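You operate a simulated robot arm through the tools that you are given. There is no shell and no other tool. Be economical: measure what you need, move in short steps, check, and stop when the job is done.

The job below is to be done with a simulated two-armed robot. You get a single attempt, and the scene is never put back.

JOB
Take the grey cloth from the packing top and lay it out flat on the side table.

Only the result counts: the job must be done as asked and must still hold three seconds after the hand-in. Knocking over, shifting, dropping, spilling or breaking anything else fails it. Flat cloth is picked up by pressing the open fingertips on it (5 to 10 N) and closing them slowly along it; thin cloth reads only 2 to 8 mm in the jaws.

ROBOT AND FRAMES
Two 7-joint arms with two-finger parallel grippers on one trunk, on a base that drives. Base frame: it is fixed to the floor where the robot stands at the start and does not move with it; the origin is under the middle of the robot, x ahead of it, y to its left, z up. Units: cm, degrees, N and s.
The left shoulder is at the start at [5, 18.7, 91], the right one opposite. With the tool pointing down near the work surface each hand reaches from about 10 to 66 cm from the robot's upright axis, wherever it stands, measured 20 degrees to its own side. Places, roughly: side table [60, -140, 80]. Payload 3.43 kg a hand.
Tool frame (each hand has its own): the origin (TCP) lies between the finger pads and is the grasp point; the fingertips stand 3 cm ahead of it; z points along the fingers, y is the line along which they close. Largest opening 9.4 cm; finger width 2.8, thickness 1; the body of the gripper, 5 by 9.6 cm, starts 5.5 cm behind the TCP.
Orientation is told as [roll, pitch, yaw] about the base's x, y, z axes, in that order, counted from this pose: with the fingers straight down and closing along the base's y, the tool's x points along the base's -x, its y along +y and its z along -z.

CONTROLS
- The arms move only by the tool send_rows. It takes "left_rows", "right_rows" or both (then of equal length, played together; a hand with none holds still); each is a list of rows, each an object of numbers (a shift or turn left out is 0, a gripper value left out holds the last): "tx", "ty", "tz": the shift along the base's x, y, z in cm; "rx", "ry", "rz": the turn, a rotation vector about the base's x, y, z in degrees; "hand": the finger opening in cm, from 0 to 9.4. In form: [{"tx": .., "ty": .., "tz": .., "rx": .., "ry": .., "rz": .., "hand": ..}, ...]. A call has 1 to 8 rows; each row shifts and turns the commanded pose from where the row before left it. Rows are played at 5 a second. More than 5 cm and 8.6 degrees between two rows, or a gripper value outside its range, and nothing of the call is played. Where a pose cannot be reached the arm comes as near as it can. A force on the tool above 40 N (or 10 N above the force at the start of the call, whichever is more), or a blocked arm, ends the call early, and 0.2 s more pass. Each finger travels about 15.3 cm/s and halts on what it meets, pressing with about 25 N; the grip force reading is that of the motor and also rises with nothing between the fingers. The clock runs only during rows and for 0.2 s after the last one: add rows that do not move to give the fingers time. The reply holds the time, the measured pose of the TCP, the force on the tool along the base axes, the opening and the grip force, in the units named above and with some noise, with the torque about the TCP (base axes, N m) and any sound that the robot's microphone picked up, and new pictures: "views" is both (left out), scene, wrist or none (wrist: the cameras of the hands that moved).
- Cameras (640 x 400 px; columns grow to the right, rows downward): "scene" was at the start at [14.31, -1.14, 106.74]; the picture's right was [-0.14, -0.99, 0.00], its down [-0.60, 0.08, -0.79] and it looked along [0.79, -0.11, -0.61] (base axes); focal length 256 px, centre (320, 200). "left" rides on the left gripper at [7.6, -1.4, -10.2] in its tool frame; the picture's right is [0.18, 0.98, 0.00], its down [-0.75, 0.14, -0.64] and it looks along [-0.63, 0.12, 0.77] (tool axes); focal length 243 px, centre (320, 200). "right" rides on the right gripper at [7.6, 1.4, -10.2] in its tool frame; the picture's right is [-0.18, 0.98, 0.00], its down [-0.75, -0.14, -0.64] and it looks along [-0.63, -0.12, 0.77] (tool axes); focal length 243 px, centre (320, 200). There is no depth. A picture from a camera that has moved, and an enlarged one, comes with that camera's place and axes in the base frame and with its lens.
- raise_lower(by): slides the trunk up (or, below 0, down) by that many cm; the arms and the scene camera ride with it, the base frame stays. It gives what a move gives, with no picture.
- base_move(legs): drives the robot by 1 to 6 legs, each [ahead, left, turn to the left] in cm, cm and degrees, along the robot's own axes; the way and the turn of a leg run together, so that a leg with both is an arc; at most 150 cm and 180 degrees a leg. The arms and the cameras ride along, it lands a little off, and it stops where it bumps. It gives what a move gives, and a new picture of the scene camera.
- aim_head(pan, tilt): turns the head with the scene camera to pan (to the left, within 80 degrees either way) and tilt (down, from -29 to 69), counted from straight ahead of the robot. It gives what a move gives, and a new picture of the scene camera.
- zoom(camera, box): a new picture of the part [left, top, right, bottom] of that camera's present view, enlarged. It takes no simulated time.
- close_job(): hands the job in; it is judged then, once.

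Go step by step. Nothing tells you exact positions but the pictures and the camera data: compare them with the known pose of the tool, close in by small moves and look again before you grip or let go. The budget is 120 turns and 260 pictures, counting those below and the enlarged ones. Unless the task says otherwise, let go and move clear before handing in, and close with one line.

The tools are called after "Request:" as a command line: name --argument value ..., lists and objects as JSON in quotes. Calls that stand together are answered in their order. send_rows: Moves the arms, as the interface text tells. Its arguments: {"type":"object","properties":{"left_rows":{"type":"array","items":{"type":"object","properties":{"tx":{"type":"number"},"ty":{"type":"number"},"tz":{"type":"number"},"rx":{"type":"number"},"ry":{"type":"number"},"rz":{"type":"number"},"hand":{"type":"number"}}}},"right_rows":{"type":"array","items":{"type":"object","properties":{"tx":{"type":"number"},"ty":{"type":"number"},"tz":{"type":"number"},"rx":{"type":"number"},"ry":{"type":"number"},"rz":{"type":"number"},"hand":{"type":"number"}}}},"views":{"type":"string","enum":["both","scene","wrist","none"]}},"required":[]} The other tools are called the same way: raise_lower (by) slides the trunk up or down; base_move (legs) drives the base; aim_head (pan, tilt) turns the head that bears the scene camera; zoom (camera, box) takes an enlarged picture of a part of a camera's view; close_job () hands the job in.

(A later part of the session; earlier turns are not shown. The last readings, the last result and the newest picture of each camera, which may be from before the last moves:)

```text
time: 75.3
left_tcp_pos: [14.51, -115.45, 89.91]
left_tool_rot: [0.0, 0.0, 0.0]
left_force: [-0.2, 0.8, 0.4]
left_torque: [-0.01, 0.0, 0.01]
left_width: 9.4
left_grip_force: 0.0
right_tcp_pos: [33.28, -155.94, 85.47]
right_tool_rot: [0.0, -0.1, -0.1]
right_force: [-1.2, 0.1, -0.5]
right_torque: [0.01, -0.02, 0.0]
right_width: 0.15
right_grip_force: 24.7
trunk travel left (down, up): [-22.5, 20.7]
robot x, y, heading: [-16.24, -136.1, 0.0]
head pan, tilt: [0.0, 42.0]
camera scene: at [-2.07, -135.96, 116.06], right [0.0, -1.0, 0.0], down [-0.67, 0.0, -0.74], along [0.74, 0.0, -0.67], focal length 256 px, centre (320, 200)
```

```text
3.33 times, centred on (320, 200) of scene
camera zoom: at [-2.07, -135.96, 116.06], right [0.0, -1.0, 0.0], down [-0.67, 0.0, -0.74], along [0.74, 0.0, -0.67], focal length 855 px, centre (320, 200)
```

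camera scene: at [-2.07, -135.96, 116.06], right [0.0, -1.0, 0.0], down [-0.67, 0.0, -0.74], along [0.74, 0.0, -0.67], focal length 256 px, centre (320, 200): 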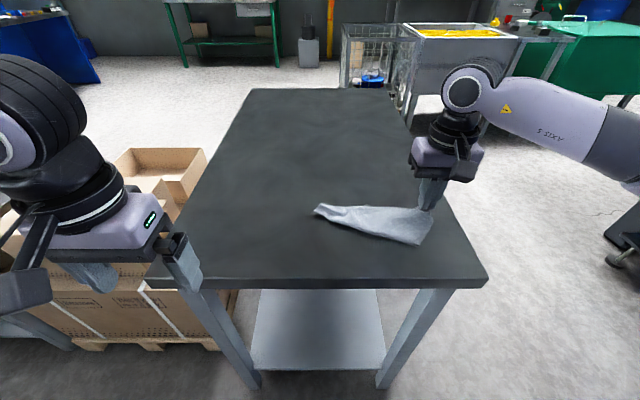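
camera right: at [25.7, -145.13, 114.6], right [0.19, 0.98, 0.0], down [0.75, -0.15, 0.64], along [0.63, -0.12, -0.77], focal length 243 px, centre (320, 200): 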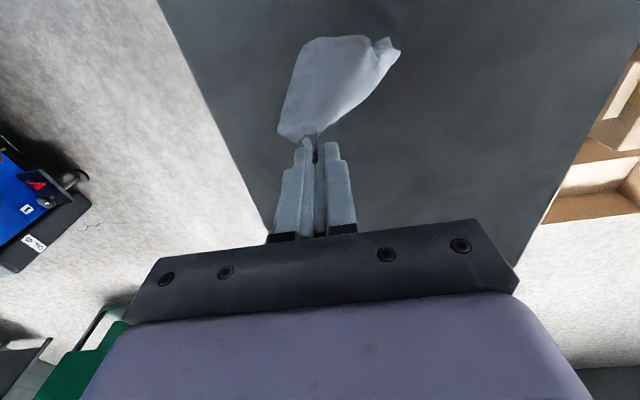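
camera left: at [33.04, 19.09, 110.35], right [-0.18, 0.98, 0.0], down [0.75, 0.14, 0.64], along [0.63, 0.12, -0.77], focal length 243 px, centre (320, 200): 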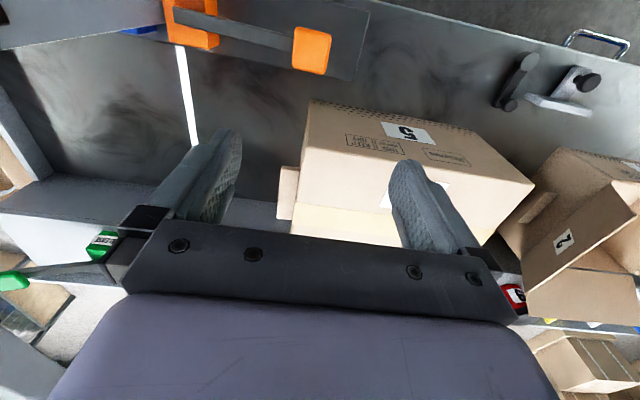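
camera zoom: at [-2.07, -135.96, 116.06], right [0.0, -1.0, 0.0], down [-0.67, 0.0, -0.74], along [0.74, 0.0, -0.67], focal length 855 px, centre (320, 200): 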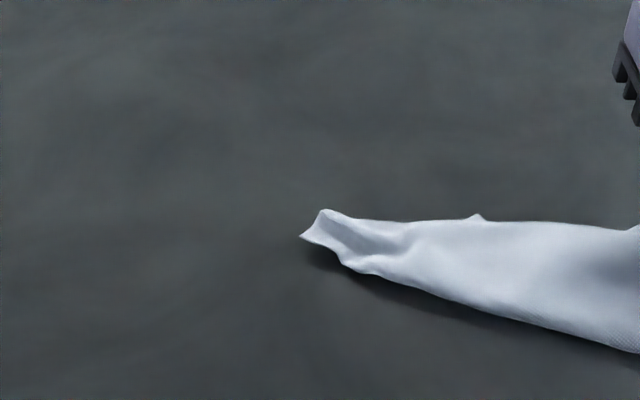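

Corner C0 now lies at about [33.6, −135.5]. The left hand goes there while the right hand holds.

Request:
send_rows --left_rows '[{"tx": 3, "ty": -3.6, "tz": 1, "hand": 5}, {"tx": 3, "ty": -3.6}, {"tx": 3, "ty": -3.6}, {"tx": 3, "ty": -3.6}, {"tx": 3, "ty": -3.6}, {"tx": 3.6, "ty": -3.3, "hand": 2.4}, {"tz": -2}, {}]' --views "both"

Request:
zoom --camera "left" --box '[200, 60, 440, 240]'

```text
time: 77.1
left_tcp_pos: [33.07, -136.84, 88.9]
left_tool_rot: [-0.1, -0.1, -0.2]
left_force: [-0.1, 0.2, 0.8]
left_torque: [0.01, -0.02, 0.01]
left_width: 2.42
left_grip_force: 0.1
right_tcp_pos: [33.29, -155.84, 85.59]
right_tool_rot: [0.0, 0.0, -0.4]
right_force: [0.1, 0.1, -0.1]
right_torque: [0.0, -0.01, 0.01]
right_width: 0.15
right_grip_force: 24.4
trunk travel left (down, up): [-22.5, 20.7]
robot x, y, heading: [-16.24, -135.76, -0.1]
head pan, tilt: [0.0, 42.0]
camera scene: at [-2.07, -135.95, 116.06], right [0.0, -1.0, 0.0], down [-0.67, 0.0, -0.74], along [0.74, 0.0, -0.67], focal length 256 px, centre (320, 200)
camera left: at [25.38, -138.33, 99.2], right [-0.18, 0.98, 0.0], down [0.75, 0.14, 0.64], along [0.63, 0.12, -0.77], focal length 243 px, centre (320, 200)
```

scene: 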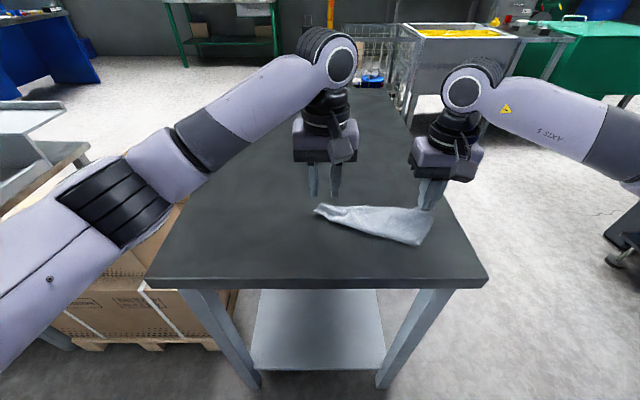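
left: 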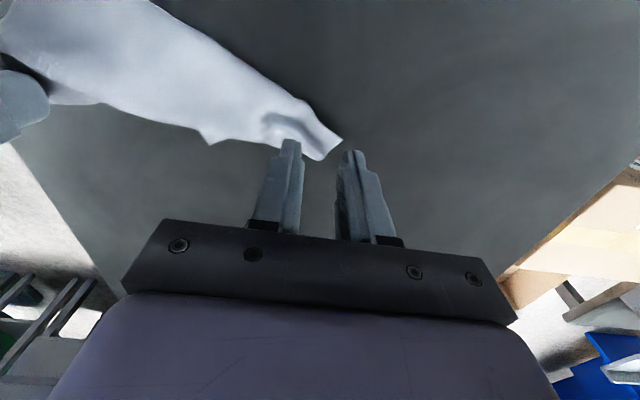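

```text
2.22 times, centred on (320, 150) of left
camera zoom: at [25.38, -138.33, 99.2], right [-0.18, 0.98, 0.0], down [0.75, 0.14, 0.64], along [0.63, 0.12, -0.77], focal length 539 px, centre (320, 311)
```

zoom: 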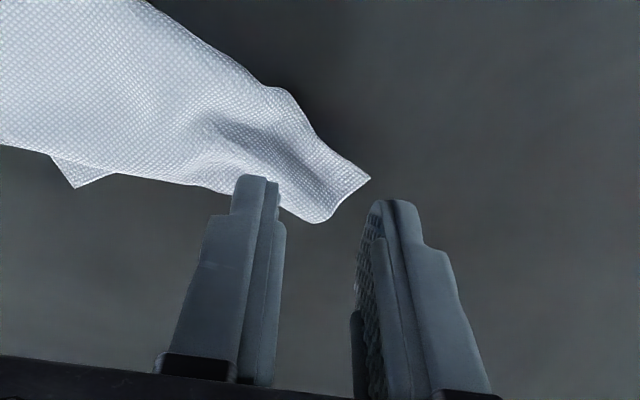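

Request:
send_rows --left_rows '[{"tx": 1, "ty": -0.5, "tz": -2}, {"tz": -1.5}, {"tz": -1}, {"tz": -0.6}, {}]' --views "wrist"

Request:
zoom --camera "left" --box '[200, 60, 440, 240]'

```text
time: 78.3
left_tcp_pos: [34.04, -137.21, 83.82]
left_tool_rot: [0.0, -0.1, -0.2]
left_force: [-0.8, 0.6, -0.3]
left_torque: [-0.01, 0.01, -0.01]
left_width: 2.4
left_grip_force: 0.0
right_tcp_pos: [33.3, -155.91, 85.57]
right_tool_rot: [0.0, 0.0, -0.3]
right_force: [0.6, -0.3, -0.1]
right_torque: [-0.03, 0.0, 0.0]
right_width: 0.19
right_grip_force: 25.3
trunk travel left (down, up): [-22.5, 20.7]
robot x, y, heading: [-15.92, -136.17, 0.0]
head pan, tilt: [0.0, 42.0]
camera left: at [26.45, -138.79, 94.11], right [-0.18, 0.98, 0.0], down [0.75, 0.14, 0.64], along [0.63, 0.12, -0.77], focal length 243 px, centre (320, 200)
```

left: 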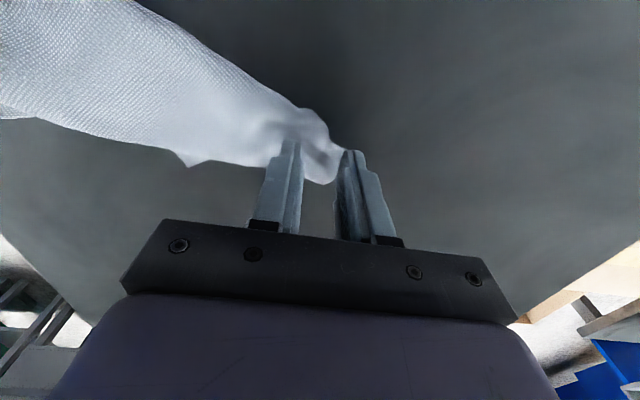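

```text
2.22 times, centred on (320, 150) of left
camera zoom: at [26.45, -138.79, 94.11], right [-0.18, 0.98, 0.0], down [0.75, 0.14, 0.64], along [0.63, 0.12, -0.77], focal length 539 px, centre (320, 311)
```

zoom: 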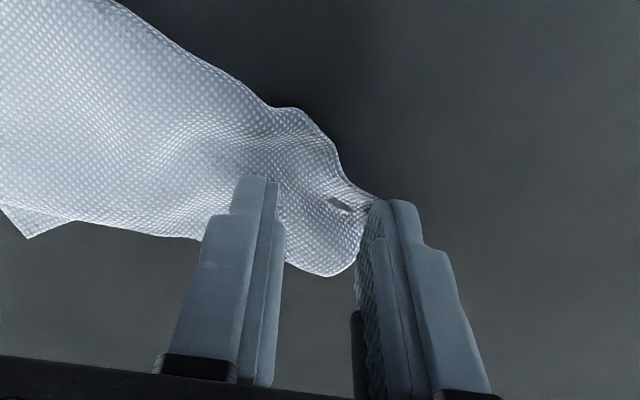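

Request:
send_rows --left_rows '[{"tz": -0.4, "ty": -0.2}, {"tz": -0.25}, {}]' --views "none"

```text
time: 79.1
left_tcp_pos: [34.16, -137.5, 83.1]
left_tool_rot: [-0.1, -0.2, -0.2]
left_force: [-0.3, 0.2, 4.6]
left_torque: [-0.09, 0.02, -0.01]
left_width: 2.44
left_grip_force: 0.1
right_tcp_pos: [33.28, -155.91, 85.6]
right_tool_rot: [0.0, 0.0, -0.3]
right_force: [-0.2, 0.2, -0.2]
right_torque: [-0.02, -0.01, 0.0]
right_width: 0.18
right_grip_force: 24.7
trunk travel left (down, up): [-22.5, 20.7]
robot x, y, heading: [-16.27, -136.25, -0.0]
head pan, tilt: [0.0, 42.0]
```

Request:
send_rows --left_rows '[{"tz": -0.05}, {"hand": 2.0}, {"hand": 1.6}, {"hand": 1.2}, {"hand": 0.8}, {"hand": 0.4}, {"hand": 0}, {}]' --views "wrist"

Request:
zoom --camera "left" --box '[200, 60, 440, 240]'

```text
time: 80.9
left_tcp_pos: [34.15, -137.44, 83.16]
left_tool_rot: [0.0, -0.1, 0.0]
left_force: [1.1, -1.3, 14.6]
left_torque: [-0.15, 0.02, 0.01]
left_width: 0.16
left_grip_force: 25.2
right_tcp_pos: [33.22, -155.88, 85.71]
right_tool_rot: [-0.1, -0.1, -0.3]
right_force: [0.4, 1.3, 0.1]
right_torque: [0.02, 0.01, -0.03]
right_width: 0.16
right_grip_force: 24.8
trunk travel left (down, up): [-22.5, 20.7]
robot x, y, heading: [-16.64, -135.56, -0.0]
head pan, tilt: [0.0, 42.0]
camera left: at [26.46, -138.97, 93.5], right [-0.18, 0.98, 0.0], down [0.75, 0.14, 0.64], along [0.63, 0.12, -0.77], focal length 243 px, centre (320, 200)
```

left: 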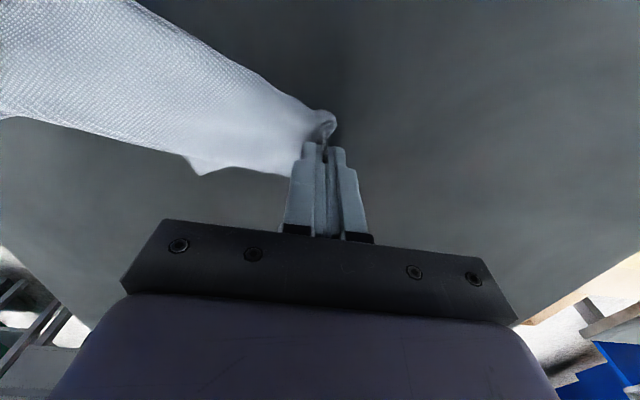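

```text
2.22 times, centred on (320, 150) of left
camera zoom: at [26.46, -138.97, 93.5], right [-0.18, 0.98, 0.0], down [0.75, 0.14, 0.64], along [0.63, 0.12, -0.77], focal length 539 px, centre (320, 311)
```

zoom: 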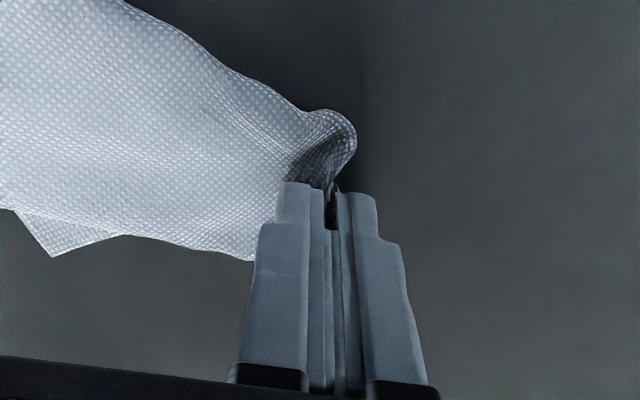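

Both hands hold. I'll lift them together and spread them slightly so the folded parts fall free.

Request:
send_rows --left_rows '[{"tz": 3}, {"tz": 4}, {"tz": 4}, {"tz": 4}, {"tz": 4}, {"tz": 2, "ty": 1}, {}, {}]' --right_rows '[{"tz": 2}, {"tz": 3.5}, {"tz": 3.5}, {"tz": 4}, {"tz": 4}, {"tz": 2}, {}, {}]' --views "both"

Request:
zoom --camera "scene" --box '[290, 60, 470, 220]'

```text
time: 82.7
left_tcp_pos: [34.21, -136.52, 104.1]
left_tool_rot: [0.0, -0.1, -0.1]
left_force: [0.0, 0.1, 0.9]
left_torque: [-0.04, -0.04, 0.04]
left_width: 0.18
left_grip_force: 24.7
right_tcp_pos: [33.39, -156.1, 104.78]
right_tool_rot: [0.0, 0.0, -0.3]
right_force: [0.0, 0.7, -0.2]
right_torque: [0.01, -0.02, -0.02]
right_width: 0.19
right_grip_force: 25.2
trunk travel left (down, up): [-22.5, 20.7]
robot x, y, heading: [-16.02, -135.6, -0.1]
head pan, tilt: [0.0, 42.0]
camera scene: at [-2.07, -135.96, 116.06], right [0.0, -1.0, 0.0], down [-0.67, 0.0, -0.74], along [0.74, 0.0, -0.67], focal length 256 px, centre (320, 200)
camera right: at [25.67, -154.73, 115.12], right [0.19, 0.98, 0.0], down [0.75, -0.14, 0.64], along [0.63, -0.12, -0.77], focal length 243 px, centre (320, 200)
camera left: at [26.46, -138.01, 114.48], right [-0.18, 0.98, 0.0], down [0.75, 0.14, 0.64], along [0.63, 0.12, -0.77], focal length 243 px, centre (320, 200)
```

scene: 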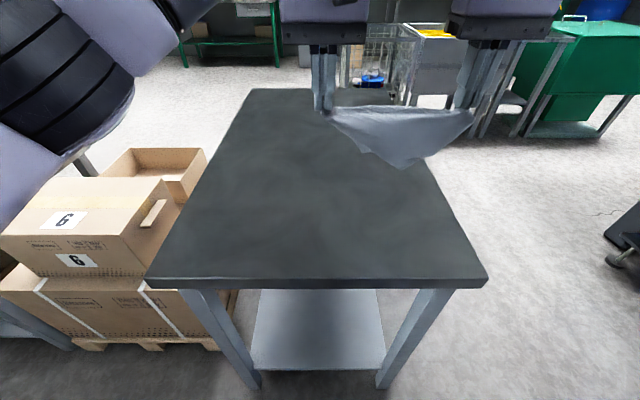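
right: 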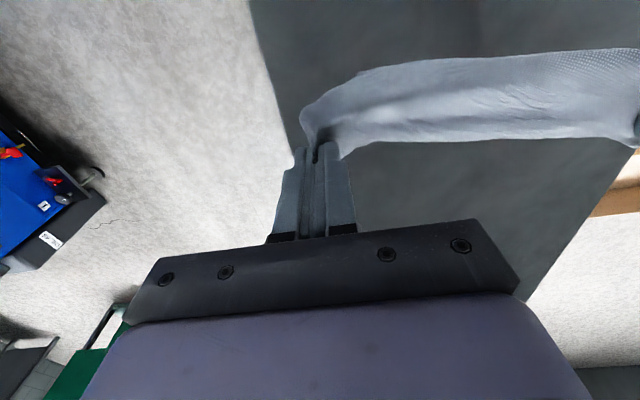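
left: 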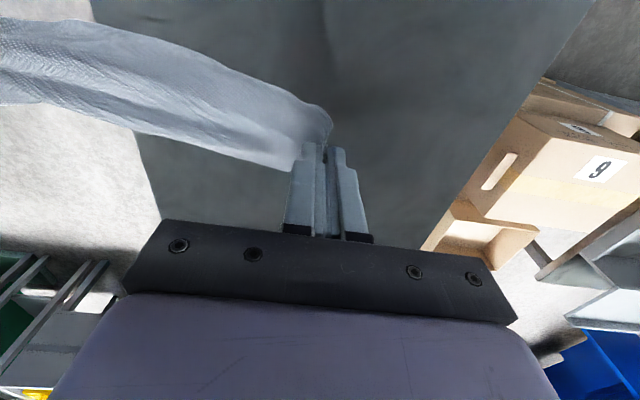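

```text
2.50 times, centred on (380, 140) of scene
camera zoom: at [-2.07, -135.96, 116.06], right [0.0, -1.0, 0.0], down [-0.67, 0.0, -0.74], along [0.74, 0.0, -0.67], focal length 641 px, centre (170, 350)
```

zoom: 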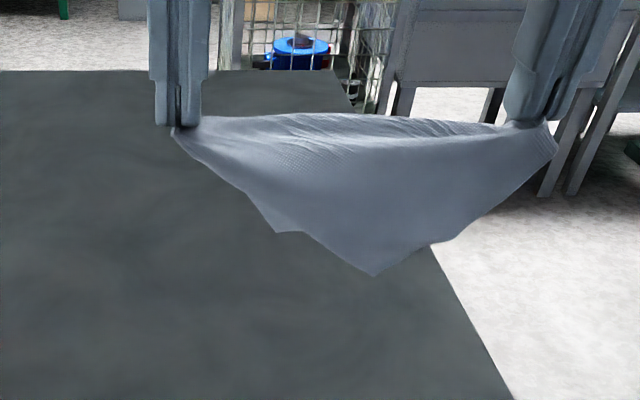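

The cloth is now held by two diagonal corners with the other two hanging free. I'll lay it as a clean triangle (free corners toward me), so I can re-grip an adjacent corner and hang the full sheet.

Request:
send_rows --left_rows '[{"tx": -3, "ty": 3.2}, {"tx": -3, "ty": 3.2}, {"tz": -3}, {"tz": -3}, {"tz": -2}, {}, {}]' --right_rows '[{"tx": -2.6, "ty": 3.2}, {"tx": -2.6, "ty": 3.2}, {"tz": -3.4}, {"tz": -3.3}, {"tz": -2}, {}, {}]' --views "scene"

Request:
zoom --camera "scene" --box '[260, 100, 440, 260]'

```text
time: 84.3
left_tcp_pos: [28.21, -130.0, 96.32]
left_tool_rot: [0.0, 0.0, -0.1]
left_force: [-0.4, 0.1, 0.5]
left_torque: [0.02, -0.02, -0.01]
left_width: 0.17
left_grip_force: 25.3
right_tcp_pos: [28.03, -149.6, 95.85]
right_tool_rot: [0.0, -0.1, -0.4]
right_force: [-0.2, 1.0, -0.3]
right_torque: [0.03, 0.0, -0.01]
right_width: 0.18
right_grip_force: 25.2
trunk travel left (down, up): [-22.5, 20.7]
robot x, y, heading: [-16.18, -135.67, -0.2]
head pan, tilt: [0.0, 42.0]
camera scene: at [-2.08, -135.96, 116.06], right [0.0, -1.0, 0.0], down [-0.67, 0.0, -0.74], along [0.74, 0.0, -0.67], focal length 256 px, centre (320, 200)
```

scene: 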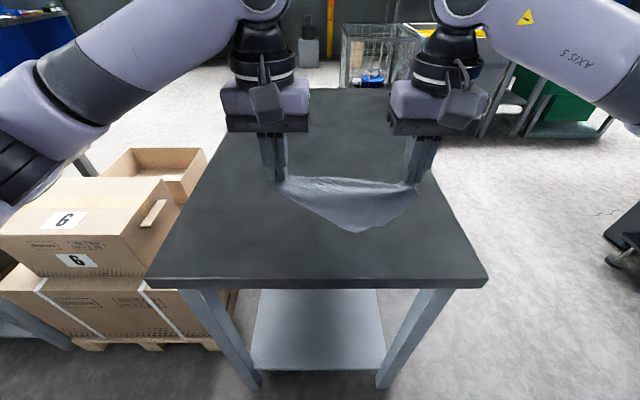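

```text
2.50 times, centred on (350, 180) of scene
camera zoom: at [-2.08, -135.96, 116.06], right [0.0, -1.0, 0.0], down [-0.67, 0.0, -0.74], along [0.74, 0.0, -0.67], focal length 641 px, centre (245, 250)
```

zoom: 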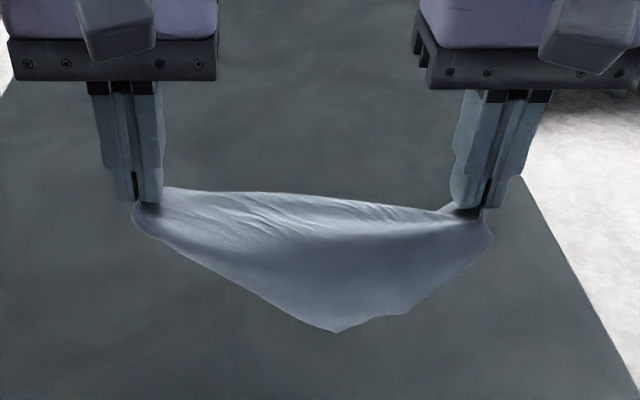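

Request:
send_rows --left_rows '[{"tz": -2}, {"tx": 1, "tz": -1.5}, {"tx": 2, "tz": -1.5}, {"tx": 2, "tz": -1.5}, {"tx": 2, "tz": -1.5}, {"tx": 2, "tz": -1.5}, {"tx": 2, "tz": -1.5}, {}]' --right_rows '[{"tz": -2}, {"tx": 1, "tz": -1.5}, {"tx": 2, "tz": -1.5}, {"tx": 2, "tz": -1.5}, {"tx": 2, "tz": -1.5}, {"tx": 2, "tz": -1.5}, {"tx": 2, "tz": -1.2}, {}]' --views "scene"

Request:
zoom --camera "scene" --box '[260, 120, 420, 260]'

```text
time: 86.1
left_tcp_pos: [38.99, -130.02, 84.93]
left_tool_rot: [0.0, 0.0, -0.1]
left_force: [-0.6, 0.1, 0.1]
left_torque: [0.01, 0.04, 0.03]
left_width: 0.16
left_grip_force: 25.0
right_tcp_pos: [39.01, -149.48, 85.01]
right_tool_rot: [0.0, 0.0, -0.2]
right_force: [0.1, -0.3, -0.4]
right_torque: [0.01, -0.01, 0.02]
right_width: 0.19
right_grip_force: 24.9
trunk travel left (down, up): [-22.5, 20.7]
robot x, y, heading: [-16.34, -135.59, -0.0]
head pan, tilt: [0.0, 42.0]
camera scene: at [-2.07, -135.95, 116.06], right [0.0, -1.0, 0.0], down [-0.67, 0.0, -0.74], along [0.74, 0.0, -0.67], focal length 256 px, centre (320, 200)
```

scene: 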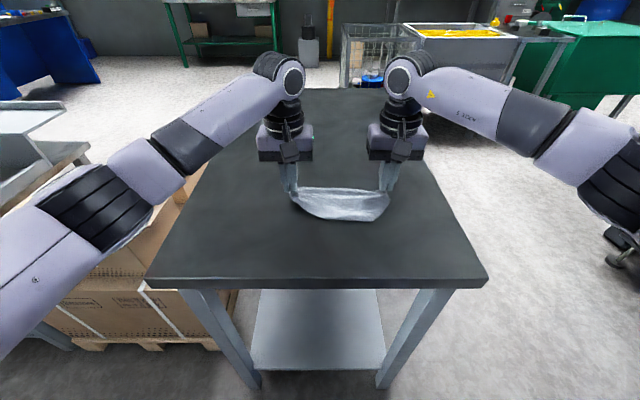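

```text
2.86 times, centred on (340, 190) of scene
camera zoom: at [-2.07, -135.95, 116.06], right [0.0, -1.0, 0.0], down [-0.67, 0.0, -0.74], along [0.74, 0.0, -0.67], focal length 733 px, centre (263, 229)
```

zoom: 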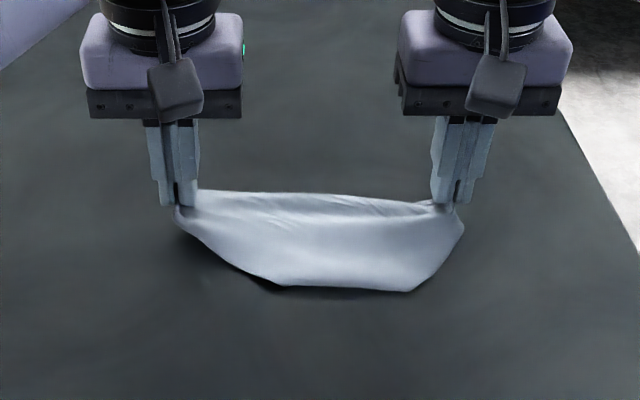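

The near tip tucked under. I'll lift, go back toward me, and re-lay with a longer forward drag.

Request:
send_rows --left_rows '[{"tz": 4}, {"tz": 4, "tx": -4}, {"tz": 3.5, "tx": -4}, {"tx": -4}, {"tx": -2}, {}, {}]' --right_rows '[{"tz": 4}, {"tz": 4, "tx": -4}, {"tz": 3.5, "tx": -4}, {"tx": -4}, {"tx": -2}, {}, {}]' --views "scene"

Request:
zoom --camera "scene" --box '[260, 120, 440, 280]'

Request:
zoom --camera "left" --box '[0, 0, 400, 240]'

```text
refused: row 2 steps farther than a row can; nothing moved
```

```text
2.50 times, centred on (350, 200) of scene
camera zoom: at [-2.07, -135.95, 116.06], right [0.0, -1.0, 0.0], down [-0.67, 0.0, -0.74], along [0.74, 0.0, -0.67], focal length 641 px, centre (245, 200)
```

zoom: 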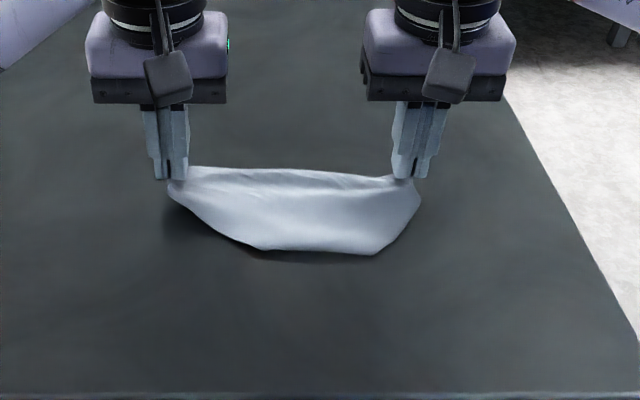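

```text
1.60 times, centred on (200, 120) of left
camera zoom: at [31.42, -131.52, 95.37], right [-0.18, 0.98, 0.0], down [0.75, 0.14, 0.64], along [0.63, 0.12, -0.77], focal length 388 px, centre (512, 328)
```

zoom: 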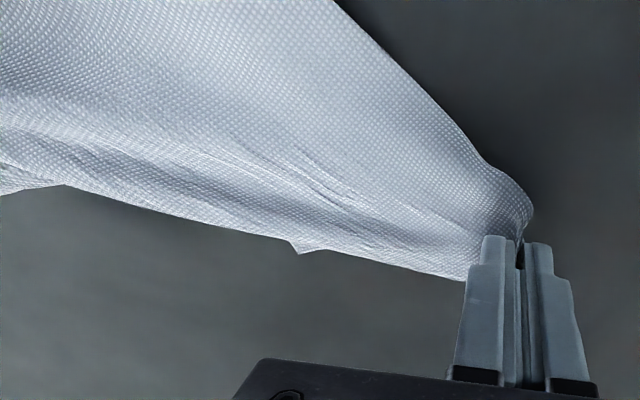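

Request:
send_rows --left_rows '[{"tz": 4}, {"tz": 4, "tx": -2}, {"tz": 3.5, "tx": -3}, {"tz": 2, "tx": -4}, {"tx": -4}, {"tx": -3}, {}, {}]' --right_rows '[{"tz": 4}, {"tz": 4, "tx": -2}, {"tz": 3.5, "tx": -3}, {"tz": 2, "tx": -4}, {"tx": -4}, {"tx": -3}, {}, {}]' --views "scene"

Request:
zoom --camera "scene" --box '[260, 120, 440, 280]'

Request:
zoom --camera "left" --box '[0, 0, 400, 240]'

```text
time: 87.9
left_tcp_pos: [23.05, -130.2, 98.68]
left_tool_rot: [-0.1, 0.0, -0.1]
left_force: [0.0, -0.5, -0.1]
left_torque: [-0.01, 0.02, 0.02]
left_width: 0.17
left_grip_force: 24.6
right_tcp_pos: [23.17, -149.52, 98.67]
right_tool_rot: [0.0, 0.0, -0.3]
right_force: [-0.6, -0.3, -0.6]
right_torque: [0.01, -0.03, -0.02]
right_width: 0.16
right_grip_force: 24.7
trunk travel left (down, up): [-22.5, 20.7]
robot x, y, heading: [-15.95, -136.01, 0.1]
head pan, tilt: [0.0, 42.0]
camera scene: at [-2.07, -135.96, 116.06], right [0.0, -1.0, 0.0], down [-0.67, 0.0, -0.74], along [0.74, 0.0, -0.67], focal length 256 px, centre (320, 200)
```

scene: 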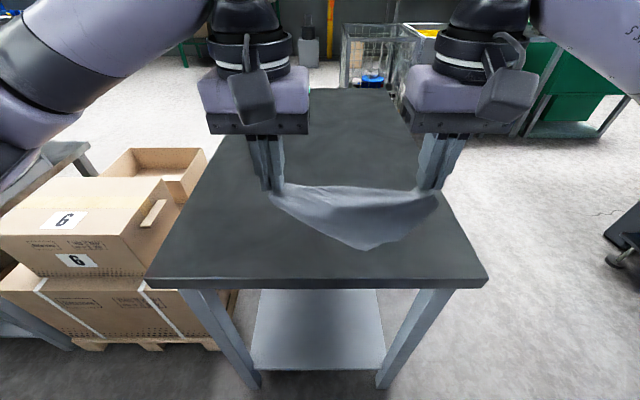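

```text
2.50 times, centred on (350, 200) of scene
camera zoom: at [-2.07, -135.96, 116.06], right [0.0, -1.0, 0.0], down [-0.67, 0.0, -0.74], along [0.74, 0.0, -0.67], focal length 641 px, centre (245, 200)
```

zoom: 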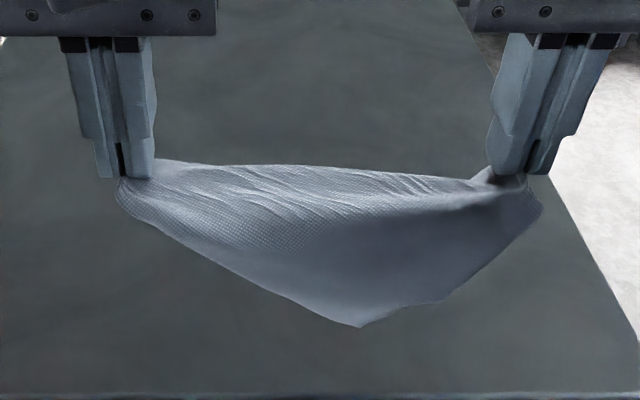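

```text
1.60 times, centred on (200, 120) of left
camera zoom: at [15.44, -131.69, 109.02], right [-0.18, 0.98, 0.0], down [0.75, 0.14, 0.64], along [0.63, 0.12, -0.77], focal length 388 px, centre (512, 328)
```

zoom: 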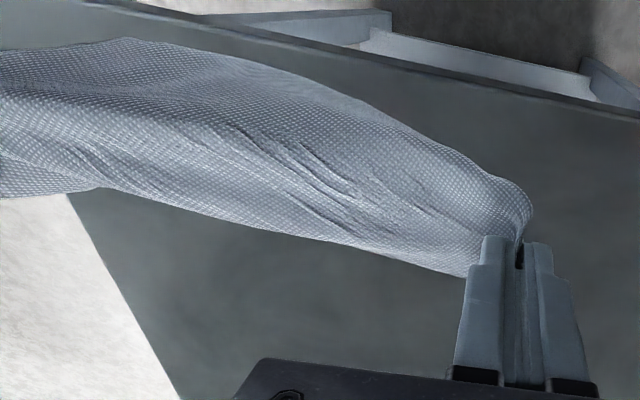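

Request:
send_rows --left_rows '[{"tx": 1.5, "tz": -1.5}, {"tx": 2.5, "tz": -1.8}, {"tx": 2.5, "tz": -1.8}, {"tx": 2.5, "tz": -1.8}, {"tx": 2.5, "tz": -1.8}, {"tx": 2.5, "tz": -1.8}, {"tx": 2.5, "tz": -1.6}, {"tx": 2.5, "tz": -1.2}]' --right_rows '[{"tx": 1.5, "tz": -1.5}, {"tx": 2.5, "tz": -1.8}, {"tx": 2.5, "tz": -1.8}, {"tx": 2.5, "tz": -1.8}, {"tx": 2.5, "tz": -1.8}, {"tx": 2.5, "tz": -1.8}, {"tx": 2.5, "tz": -1.6}, {"tx": 2.5, "tz": -1.2}]' --views "scene"

Request:
zoom --camera "scene" --box '[260, 120, 420, 260]'

```text
time: 89.7
left_tcp_pos: [41.92, -130.14, 85.4]
left_tool_rot: [0.0, 0.1, -0.2]
left_force: [0.2, 0.3, -0.4]
left_torque: [-0.04, -0.01, 0.0]
left_width: 0.19
left_grip_force: 25.0
right_tcp_pos: [42.16, -149.48, 85.52]
right_tool_rot: [0.0, 0.0, -0.2]
right_force: [0.0, 0.1, -0.4]
right_torque: [0.03, 0.0, -0.04]
right_width: 0.19
right_grip_force: 24.7
trunk travel left (down, up): [-22.5, 20.7]
robot x, y, heading: [-15.79, -135.97, -0.1]
head pan, tilt: [0.0, 42.0]
camera scene: at [-2.06, -135.96, 116.06], right [0.0, -1.0, 0.0], down [-0.67, 0.0, -0.74], along [0.74, 0.0, -0.67], focal length 256 px, centre (320, 200)
```

scene: 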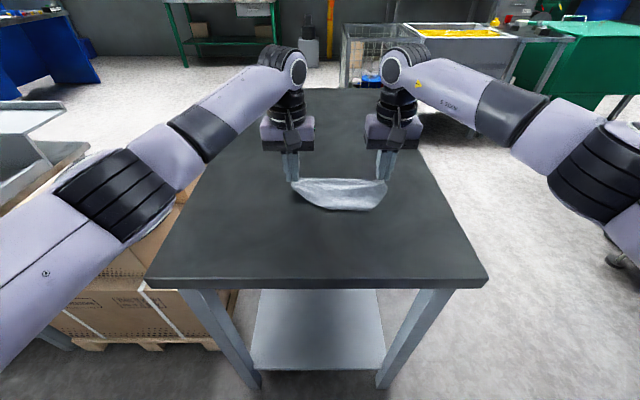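

```text
2.86 times, centred on (340, 190) of scene
camera zoom: at [-2.06, -135.96, 116.06], right [0.0, -1.0, 0.0], down [-0.67, 0.0, -0.74], along [0.74, 0.0, -0.67], focal length 733 px, centre (263, 229)
```

zoom: 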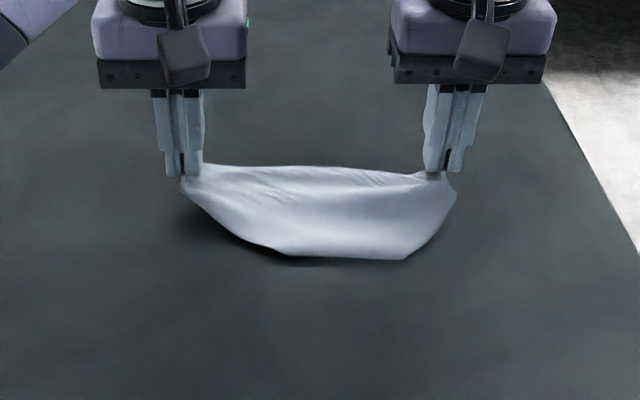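

The near part keeps tucking. Instead I'll drag the cloth toward me at low height: the far flap should trail out flat, and the near flap will drop over the table's near edge and hang open.

Request:
send_rows --left_rows '[{"tx": -2, "tz": -0.3}, {"tx": -2.5}, {"tx": -2.5}, {"tx": -2.5}, {"tx": -2.5}, {"tx": -2.5}, {"tx": -2.5}, {}]' --right_rows '[{"tx": -2.2, "tz": -0.4}, {"tx": -2.5}, {"tx": -2.5}, {"tx": -2.5}, {"tx": -2.5}, {"tx": -2.5}, {"tx": -2.5}, {}]' --views "both"

Request:
zoom --camera "scene" --box '[240, 160, 440, 320]'

```text
time: 91.5
left_tcp_pos: [24.96, -130.26, 85.16]
left_tool_rot: [0.0, 0.1, -0.1]
left_force: [-0.3, -0.2, 1.1]
left_torque: [-0.01, -0.01, 0.01]
left_width: 0.17
left_grip_force: 25.1
right_tcp_pos: [24.99, -149.49, 84.9]
right_tool_rot: [0.0, -0.1, -0.4]
right_force: [0.1, -0.5, -0.4]
right_torque: [-0.01, 0.0, -0.01]
right_width: 0.19
right_grip_force: 25.0
trunk travel left (down, up): [-22.5, 20.7]
robot x, y, heading: [-16.16, -135.9, -0.1]
head pan, tilt: [0.0, 42.0]
camera scene: at [-2.08, -135.96, 116.06], right [0.0, -1.0, 0.0], down [-0.67, 0.0, -0.74], along [0.74, 0.0, -0.67], focal length 256 px, centre (320, 200)
camera right: at [17.38, -148.11, 95.33], right [0.19, 0.98, 0.0], down [0.75, -0.15, 0.64], along [0.63, -0.12, -0.77], focal length 243 px, centre (320, 200)
camera left: at [17.36, -131.76, 95.46], right [-0.18, 0.98, 0.0], down [0.75, 0.14, 0.64], along [0.63, 0.12, -0.77], focal length 243 px, centre (320, 200)
```

scene: 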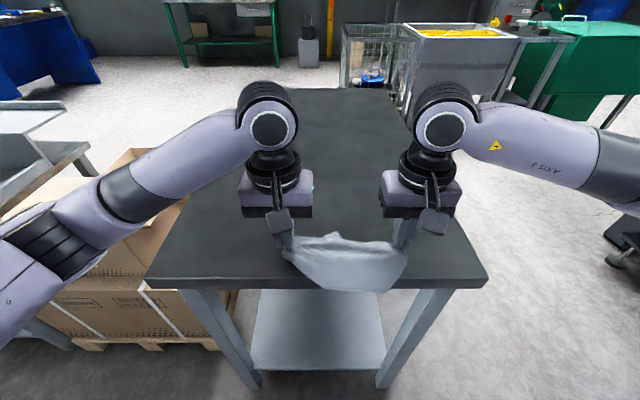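
right: 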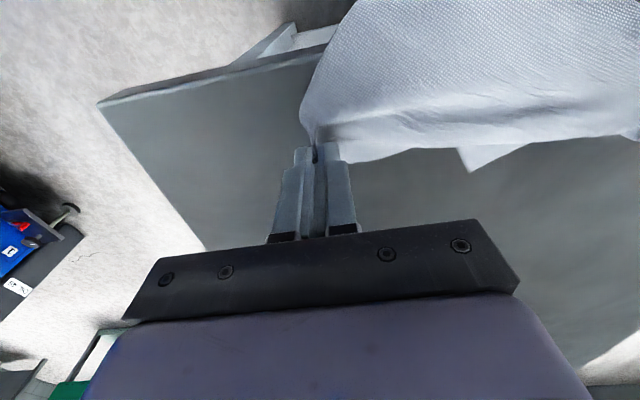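
left: 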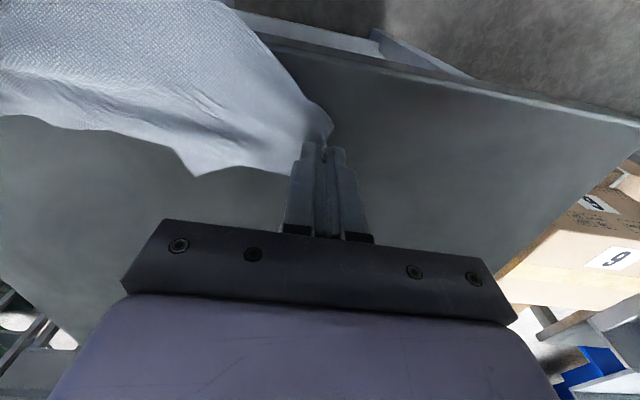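

```text
2.50 times, centred on (340, 240) of scene
camera zoom: at [-2.08, -135.96, 116.06], right [0.0, -1.0, 0.0], down [-0.67, 0.0, -0.74], along [0.74, 0.0, -0.67], focal length 641 px, centre (270, 100)
```

zoom: 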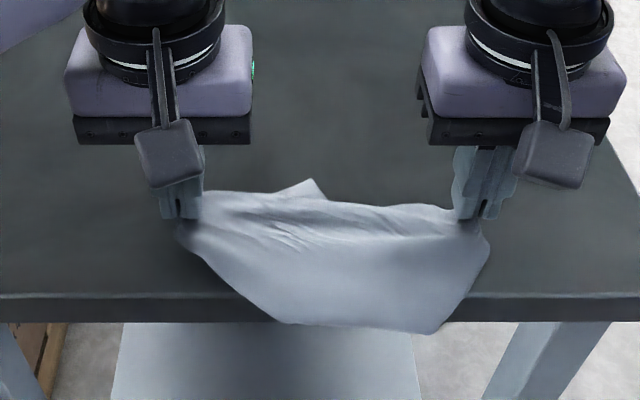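

It works: the far corner is trailing out behind and the near part is going over the edge. I'll go a bit further.

Request:
send_rows --left_rows '[{"tx": -1.5}, {"tx": -1.5}, {"tx": -1}, {}, {}]' --right_rows '[{"tx": -1.5}, {"tx": -1.5}, {"tx": -1}, {}, {}]' --views "scene"

Request:
zoom --camera "scene" --box '[240, 200, 440, 360]'

Request:
zoom --camera "left" --box '[0, 0, 400, 240]'

```text
time: 92.7
left_tcp_pos: [21.03, -130.06, 84.92]
left_tool_rot: [0.1, -0.1, 0.0]
left_force: [-0.1, 0.5, 0.5]
left_torque: [-0.01, 0.0, 0.01]
left_width: 0.15
left_grip_force: 25.1
right_tcp_pos: [21.03, -149.62, 84.94]
right_tool_rot: [0.1, 0.0, -0.3]
right_force: [0.3, -0.3, 0.2]
right_torque: [0.02, -0.03, -0.01]
right_width: 0.18
right_grip_force: 24.8
trunk travel left (down, up): [-22.5, 20.7]
robot x, y, heading: [-16.45, -135.84, -0.1]
head pan, tilt: [0.0, 42.0]
camera scene: at [-2.07, -135.96, 116.06], right [0.0, -1.0, 0.0], down [-0.67, 0.0, -0.74], along [0.74, 0.0, -0.67], focal length 256 px, centre (320, 200)
```

scene: 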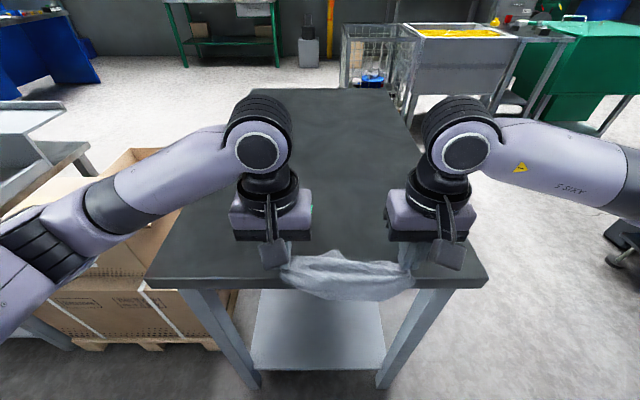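

```text
2.50 times, centred on (340, 280) of scene
camera zoom: at [-2.07, -135.96, 116.06], right [0.0, -1.0, 0.0], down [-0.67, 0.0, -0.74], along [0.74, 0.0, -0.67], focal length 641 px, centre (270, 0)
```

zoom: 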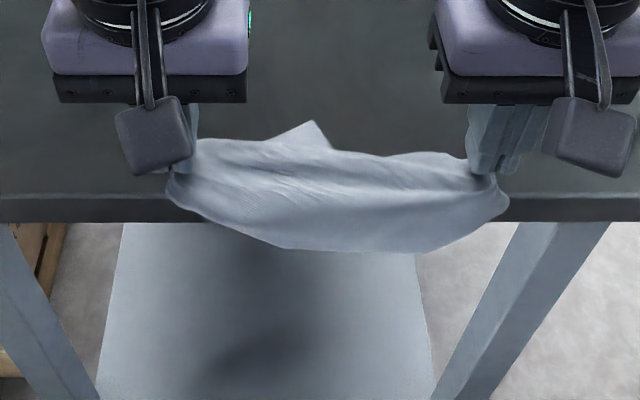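

```text
1.60 times, centred on (200, 120) of left
camera zoom: at [13.4, -131.66, 95.34], right [-0.18, 0.98, 0.0], down [0.75, 0.14, 0.64], along [0.63, 0.12, -0.77], focal length 388 px, centre (512, 328)
```

zoom: 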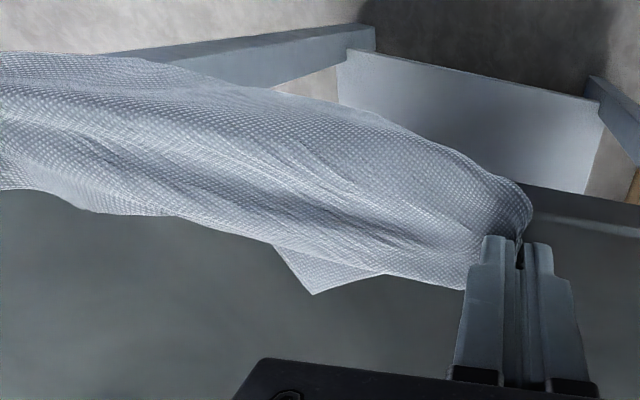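

The far corner A2 shows at about [25, −139]. The left hand keeps C0, which is adjacent to A2. So I'll release the right corner gently, lean the left hand outward, and re-grip A2 with the right.

Request:
send_rows --right_rows '[{"tz": -0.8}, {"tz": -0.7}, {"hand": 1}, {"hand": 2.2}, {}, {"tz": 3}, {"tz": 4}, {"tz": 4}]' --left_rows '[{}, {}, {}, {}, {"rx": -8}, {"rx": -8, "tz": 0.3}, {"rx": -8, "tz": 0.2}, {"rx": -6}]' --views "both"

Request:
zoom --camera "right" --box '[220, 0, 520, 200]'

```text
time: 94.5
left_tcp_pos: [21.11, -130.18, 85.54]
left_tool_rot: [-30.2, -0.1, -0.1]
left_force: [-0.1, 0.8, 0.5]
left_torque: [0.02, -0.02, 0.0]
left_width: 0.14
left_grip_force: 25.1
right_tcp_pos: [20.88, -149.34, 94.46]
right_tool_rot: [0.0, 0.0, -0.2]
right_force: [-0.3, 0.1, -0.7]
right_torque: [0.01, -0.01, 0.0]
right_width: 2.2
right_grip_force: 0.1
trunk travel left (down, up): [-22.5, 20.7]
robot x, y, heading: [-16.23, -135.99, 0.1]
head pan, tilt: [0.0, 42.0]
camera scene: at [-2.08, -135.94, 116.06], right [0.0, -1.0, 0.0], down [-0.67, 0.0, -0.74], along [0.74, 0.0, -0.67], focal length 256 px, centre (320, 200)
camera right: at [13.31, -148.13, 104.91], right [0.19, 0.98, 0.0], down [0.75, -0.14, 0.64], along [0.63, -0.12, -0.77], focal length 243 px, centre (320, 200)
camera left: at [13.45, -126.3, 95.21], right [-0.18, 0.85, -0.49], down [0.75, 0.44, 0.49], along [0.63, -0.28, -0.72], focal length 243 px, centre (320, 200)
```

scene: 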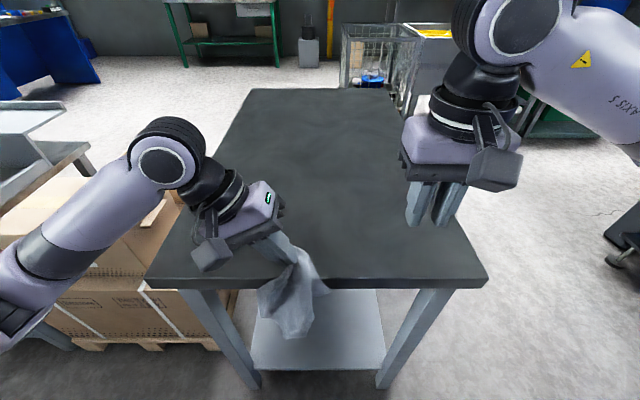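
right: 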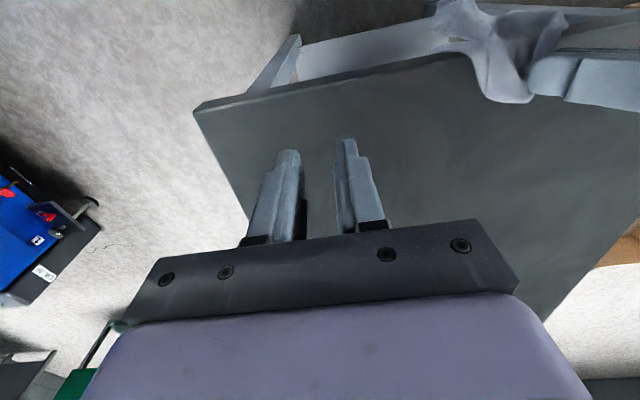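
left: 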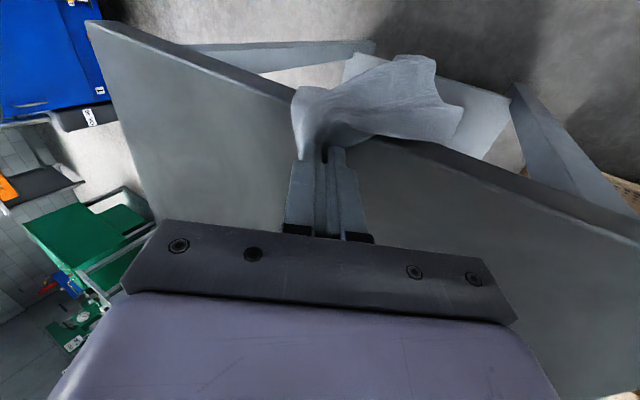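

```text
2.00 times, centred on (370, 100) of right
camera zoom: at [13.31, -148.13, 104.91], right [0.19, 0.98, 0.0], down [0.75, -0.14, 0.64], along [0.63, -0.12, -0.77], focal length 485 px, centre (220, 400)
```

zoom: 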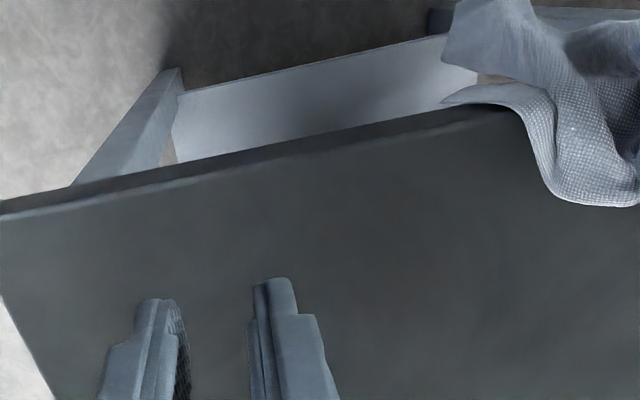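

The released corner slid off, so the cloth now hangs from C0 over the near edge. That's useful: I'll pull C0 up onto the table (+x) so the edge smooths the cloth as it comes up.

Request:
send_rows --left_rows '[{"tx": 2}, {"tx": 2.5}, {"tx": 2.5}, {"tx": 2.5}, {"tx": 2.5}, {}]' --views "scene"

Request:
zoom --camera "scene" --box '[200, 180, 400, 360]'

Request:
zoom --camera "right" --box '[320, 0, 640, 200]'

```text
time: 95.9
left_tcp_pos: [33.22, -130.16, 85.57]
left_tool_rot: [-30.0, -0.2, 0.0]
left_force: [-0.4, 0.5, 0.3]
left_torque: [0.03, 0.01, -0.01]
left_width: 0.15
left_grip_force: 24.9
right_tcp_pos: [20.83, -149.52, 94.5]
right_tool_rot: [-0.1, 0.0, -0.3]
right_force: [0.3, 0.3, 0.1]
right_torque: [-0.02, 0.03, 0.0]
right_width: 2.2
right_grip_force: 0.0
trunk travel left (down, up): [-22.5, 20.7]
robot x, y, heading: [-16.12, -135.93, -0.1]
head pan, tilt: [0.0, 42.0]
camera scene: at [-2.07, -135.96, 116.06], right [0.0, -1.0, 0.0], down [-0.67, 0.0, -0.74], along [0.74, 0.0, -0.67], focal length 256 px, centre (320, 200)
```

scene: 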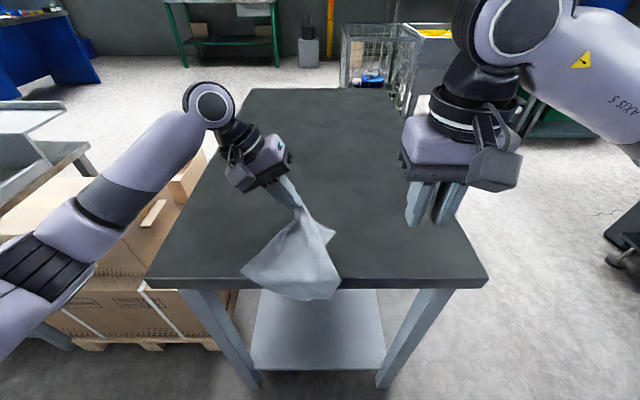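

```text
2.22 times, centred on (300, 270) of scene
camera zoom: at [-2.07, -135.96, 116.06], right [0.0, -1.0, 0.0], down [-0.67, 0.0, -0.74], along [0.74, 0.0, -0.67], focal length 570 px, centre (364, 44)
```

zoom: 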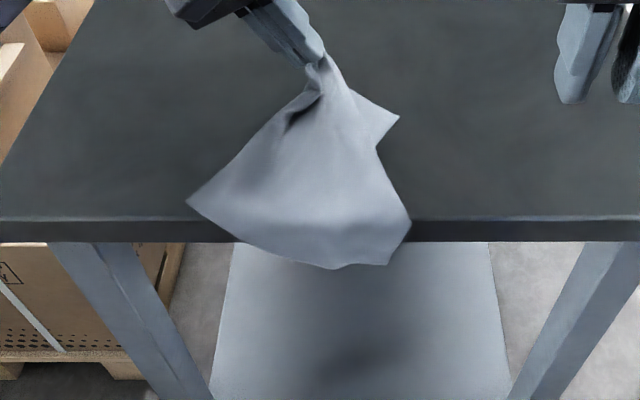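

```text
2.00 times, centred on (480, 100) of right
camera zoom: at [13.34, -148.14, 104.87], right [0.19, 0.98, 0.0], down [0.75, -0.14, 0.64], along [0.63, -0.12, -0.77], focal length 485 px, centre (0, 400)
```

zoom: 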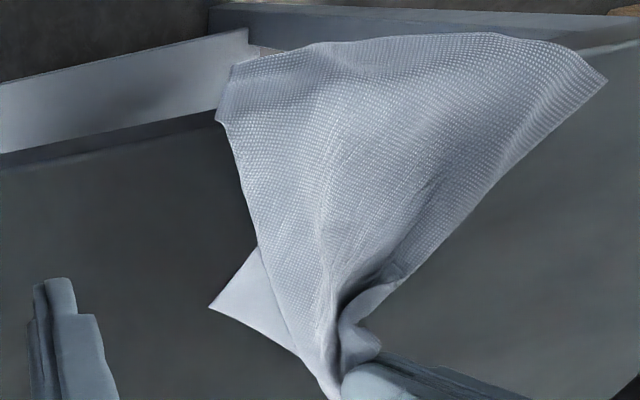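

The cloth is opening nicely. One corner, A2, is still folded under, with its tip at about [28.4, −138.9]. The right hand will pinch that tip and pull it out to the right.

Request:
send_rows --right_rows '[{"tx": 2.5, "ty": 4}, {"tx": 2.5, "ty": 4}, {"tx": 2.4, "ty": 3.7, "hand": 2.2}, {"tz": -4}, {"tz": -3}, {}]' --views "wrist"

Request:
zoom --camera "right" --box '[220, 40, 460, 240]'

```text
time: 97.3
left_tcp_pos: [33.16, -130.08, 85.58]
left_tool_rot: [-30.0, -0.1, -0.1]
left_force: [-0.3, 0.1, -0.2]
left_torque: [0.03, 0.01, -0.01]
left_width: 0.17
left_grip_force: 24.8
right_tcp_pos: [28.08, -137.89, 87.43]
right_tool_rot: [0.0, 0.0, -0.2]
right_force: [-0.3, -0.3, -0.6]
right_torque: [0.0, -0.01, 0.01]
right_width: 2.2
right_grip_force: 0.0
trunk travel left (down, up): [-22.5, 20.7]
robot x, y, heading: [-16.21, -135.88, -0.1]
head pan, tilt: [0.0, 42.0]
camera right: at [20.54, -136.47, 97.75], right [0.19, 0.98, 0.0], down [0.75, -0.14, 0.64], along [0.63, -0.12, -0.77], focal length 243 px, centre (320, 200)
```

right: 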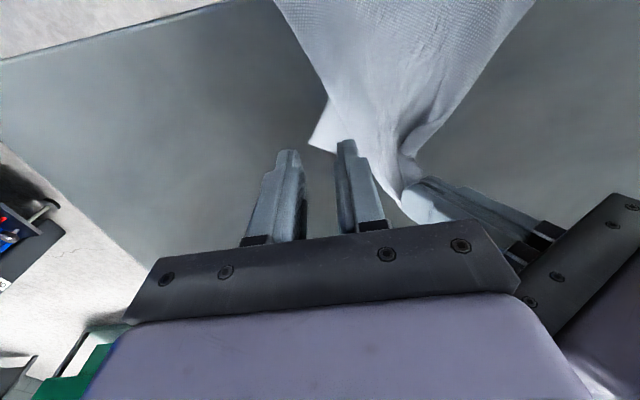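

```text
2.00 times, centred on (340, 140) of right
camera zoom: at [20.54, -136.47, 97.75], right [0.19, 0.98, 0.0], down [0.75, -0.14, 0.64], along [0.63, -0.12, -0.77], focal length 485 px, centre (280, 320)
```

zoom: 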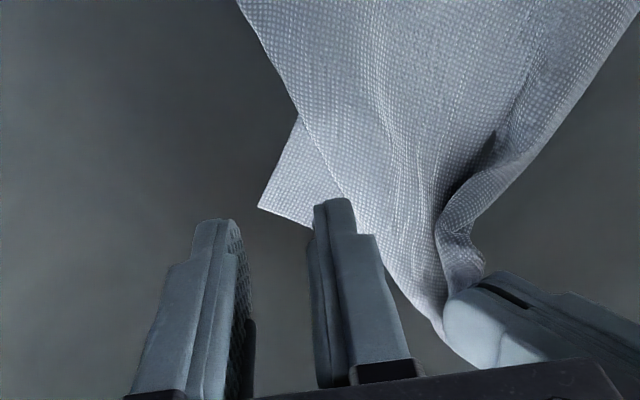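

Request:
send_rows --right_rows '[{"tx": 0.2, "ty": 0.3, "hand": 1.6}, {"tz": -2}, {"tz": -1.3}, {"tz": -0.6}, {}]' --views "wrist"

Request:
zoom --camera "right" --box '[220, 40, 460, 240]'

```text
time: 98.5
left_tcp_pos: [33.13, -130.14, 85.66]
left_tool_rot: [-30.0, -0.2, -0.1]
left_force: [-0.1, 0.2, 0.4]
left_torque: [0.01, 0.01, -0.02]
left_width: 0.17
left_grip_force: 25.0
right_tcp_pos: [28.5, -137.62, 83.54]
right_tool_rot: [0.1, 0.1, -0.3]
right_force: [0.3, -0.4, -0.2]
right_torque: [-0.01, 0.0, -0.01]
right_width: 1.6
right_grip_force: 0.0
trunk travel left (down, up): [-22.5, 20.7]
robot x, y, heading: [-16.06, -135.98, 0.1]
head pan, tilt: [0.0, 42.0]
camera right: at [20.89, -136.18, 93.97], right [0.19, 0.98, 0.0], down [0.75, -0.14, 0.64], along [0.63, -0.12, -0.77], focal length 243 px, centre (320, 200)
```

right: 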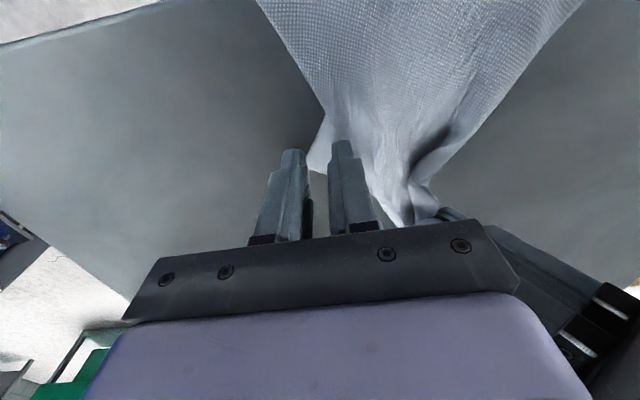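

```text
2.00 times, centred on (340, 140) of right
camera zoom: at [20.89, -136.18, 93.97], right [0.19, 0.98, 0.0], down [0.75, -0.14, 0.64], along [0.63, -0.12, -0.77], focal length 485 px, centre (280, 320)
```

zoom: 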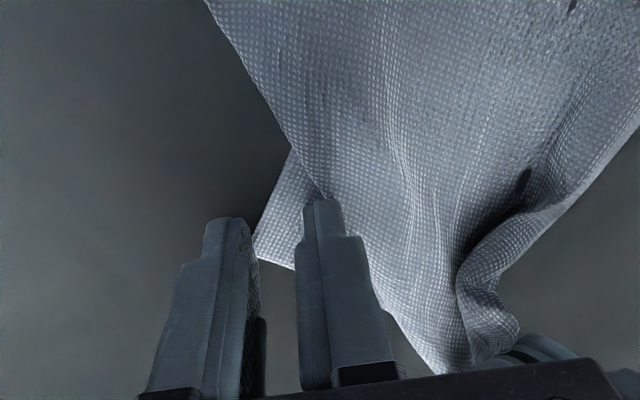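

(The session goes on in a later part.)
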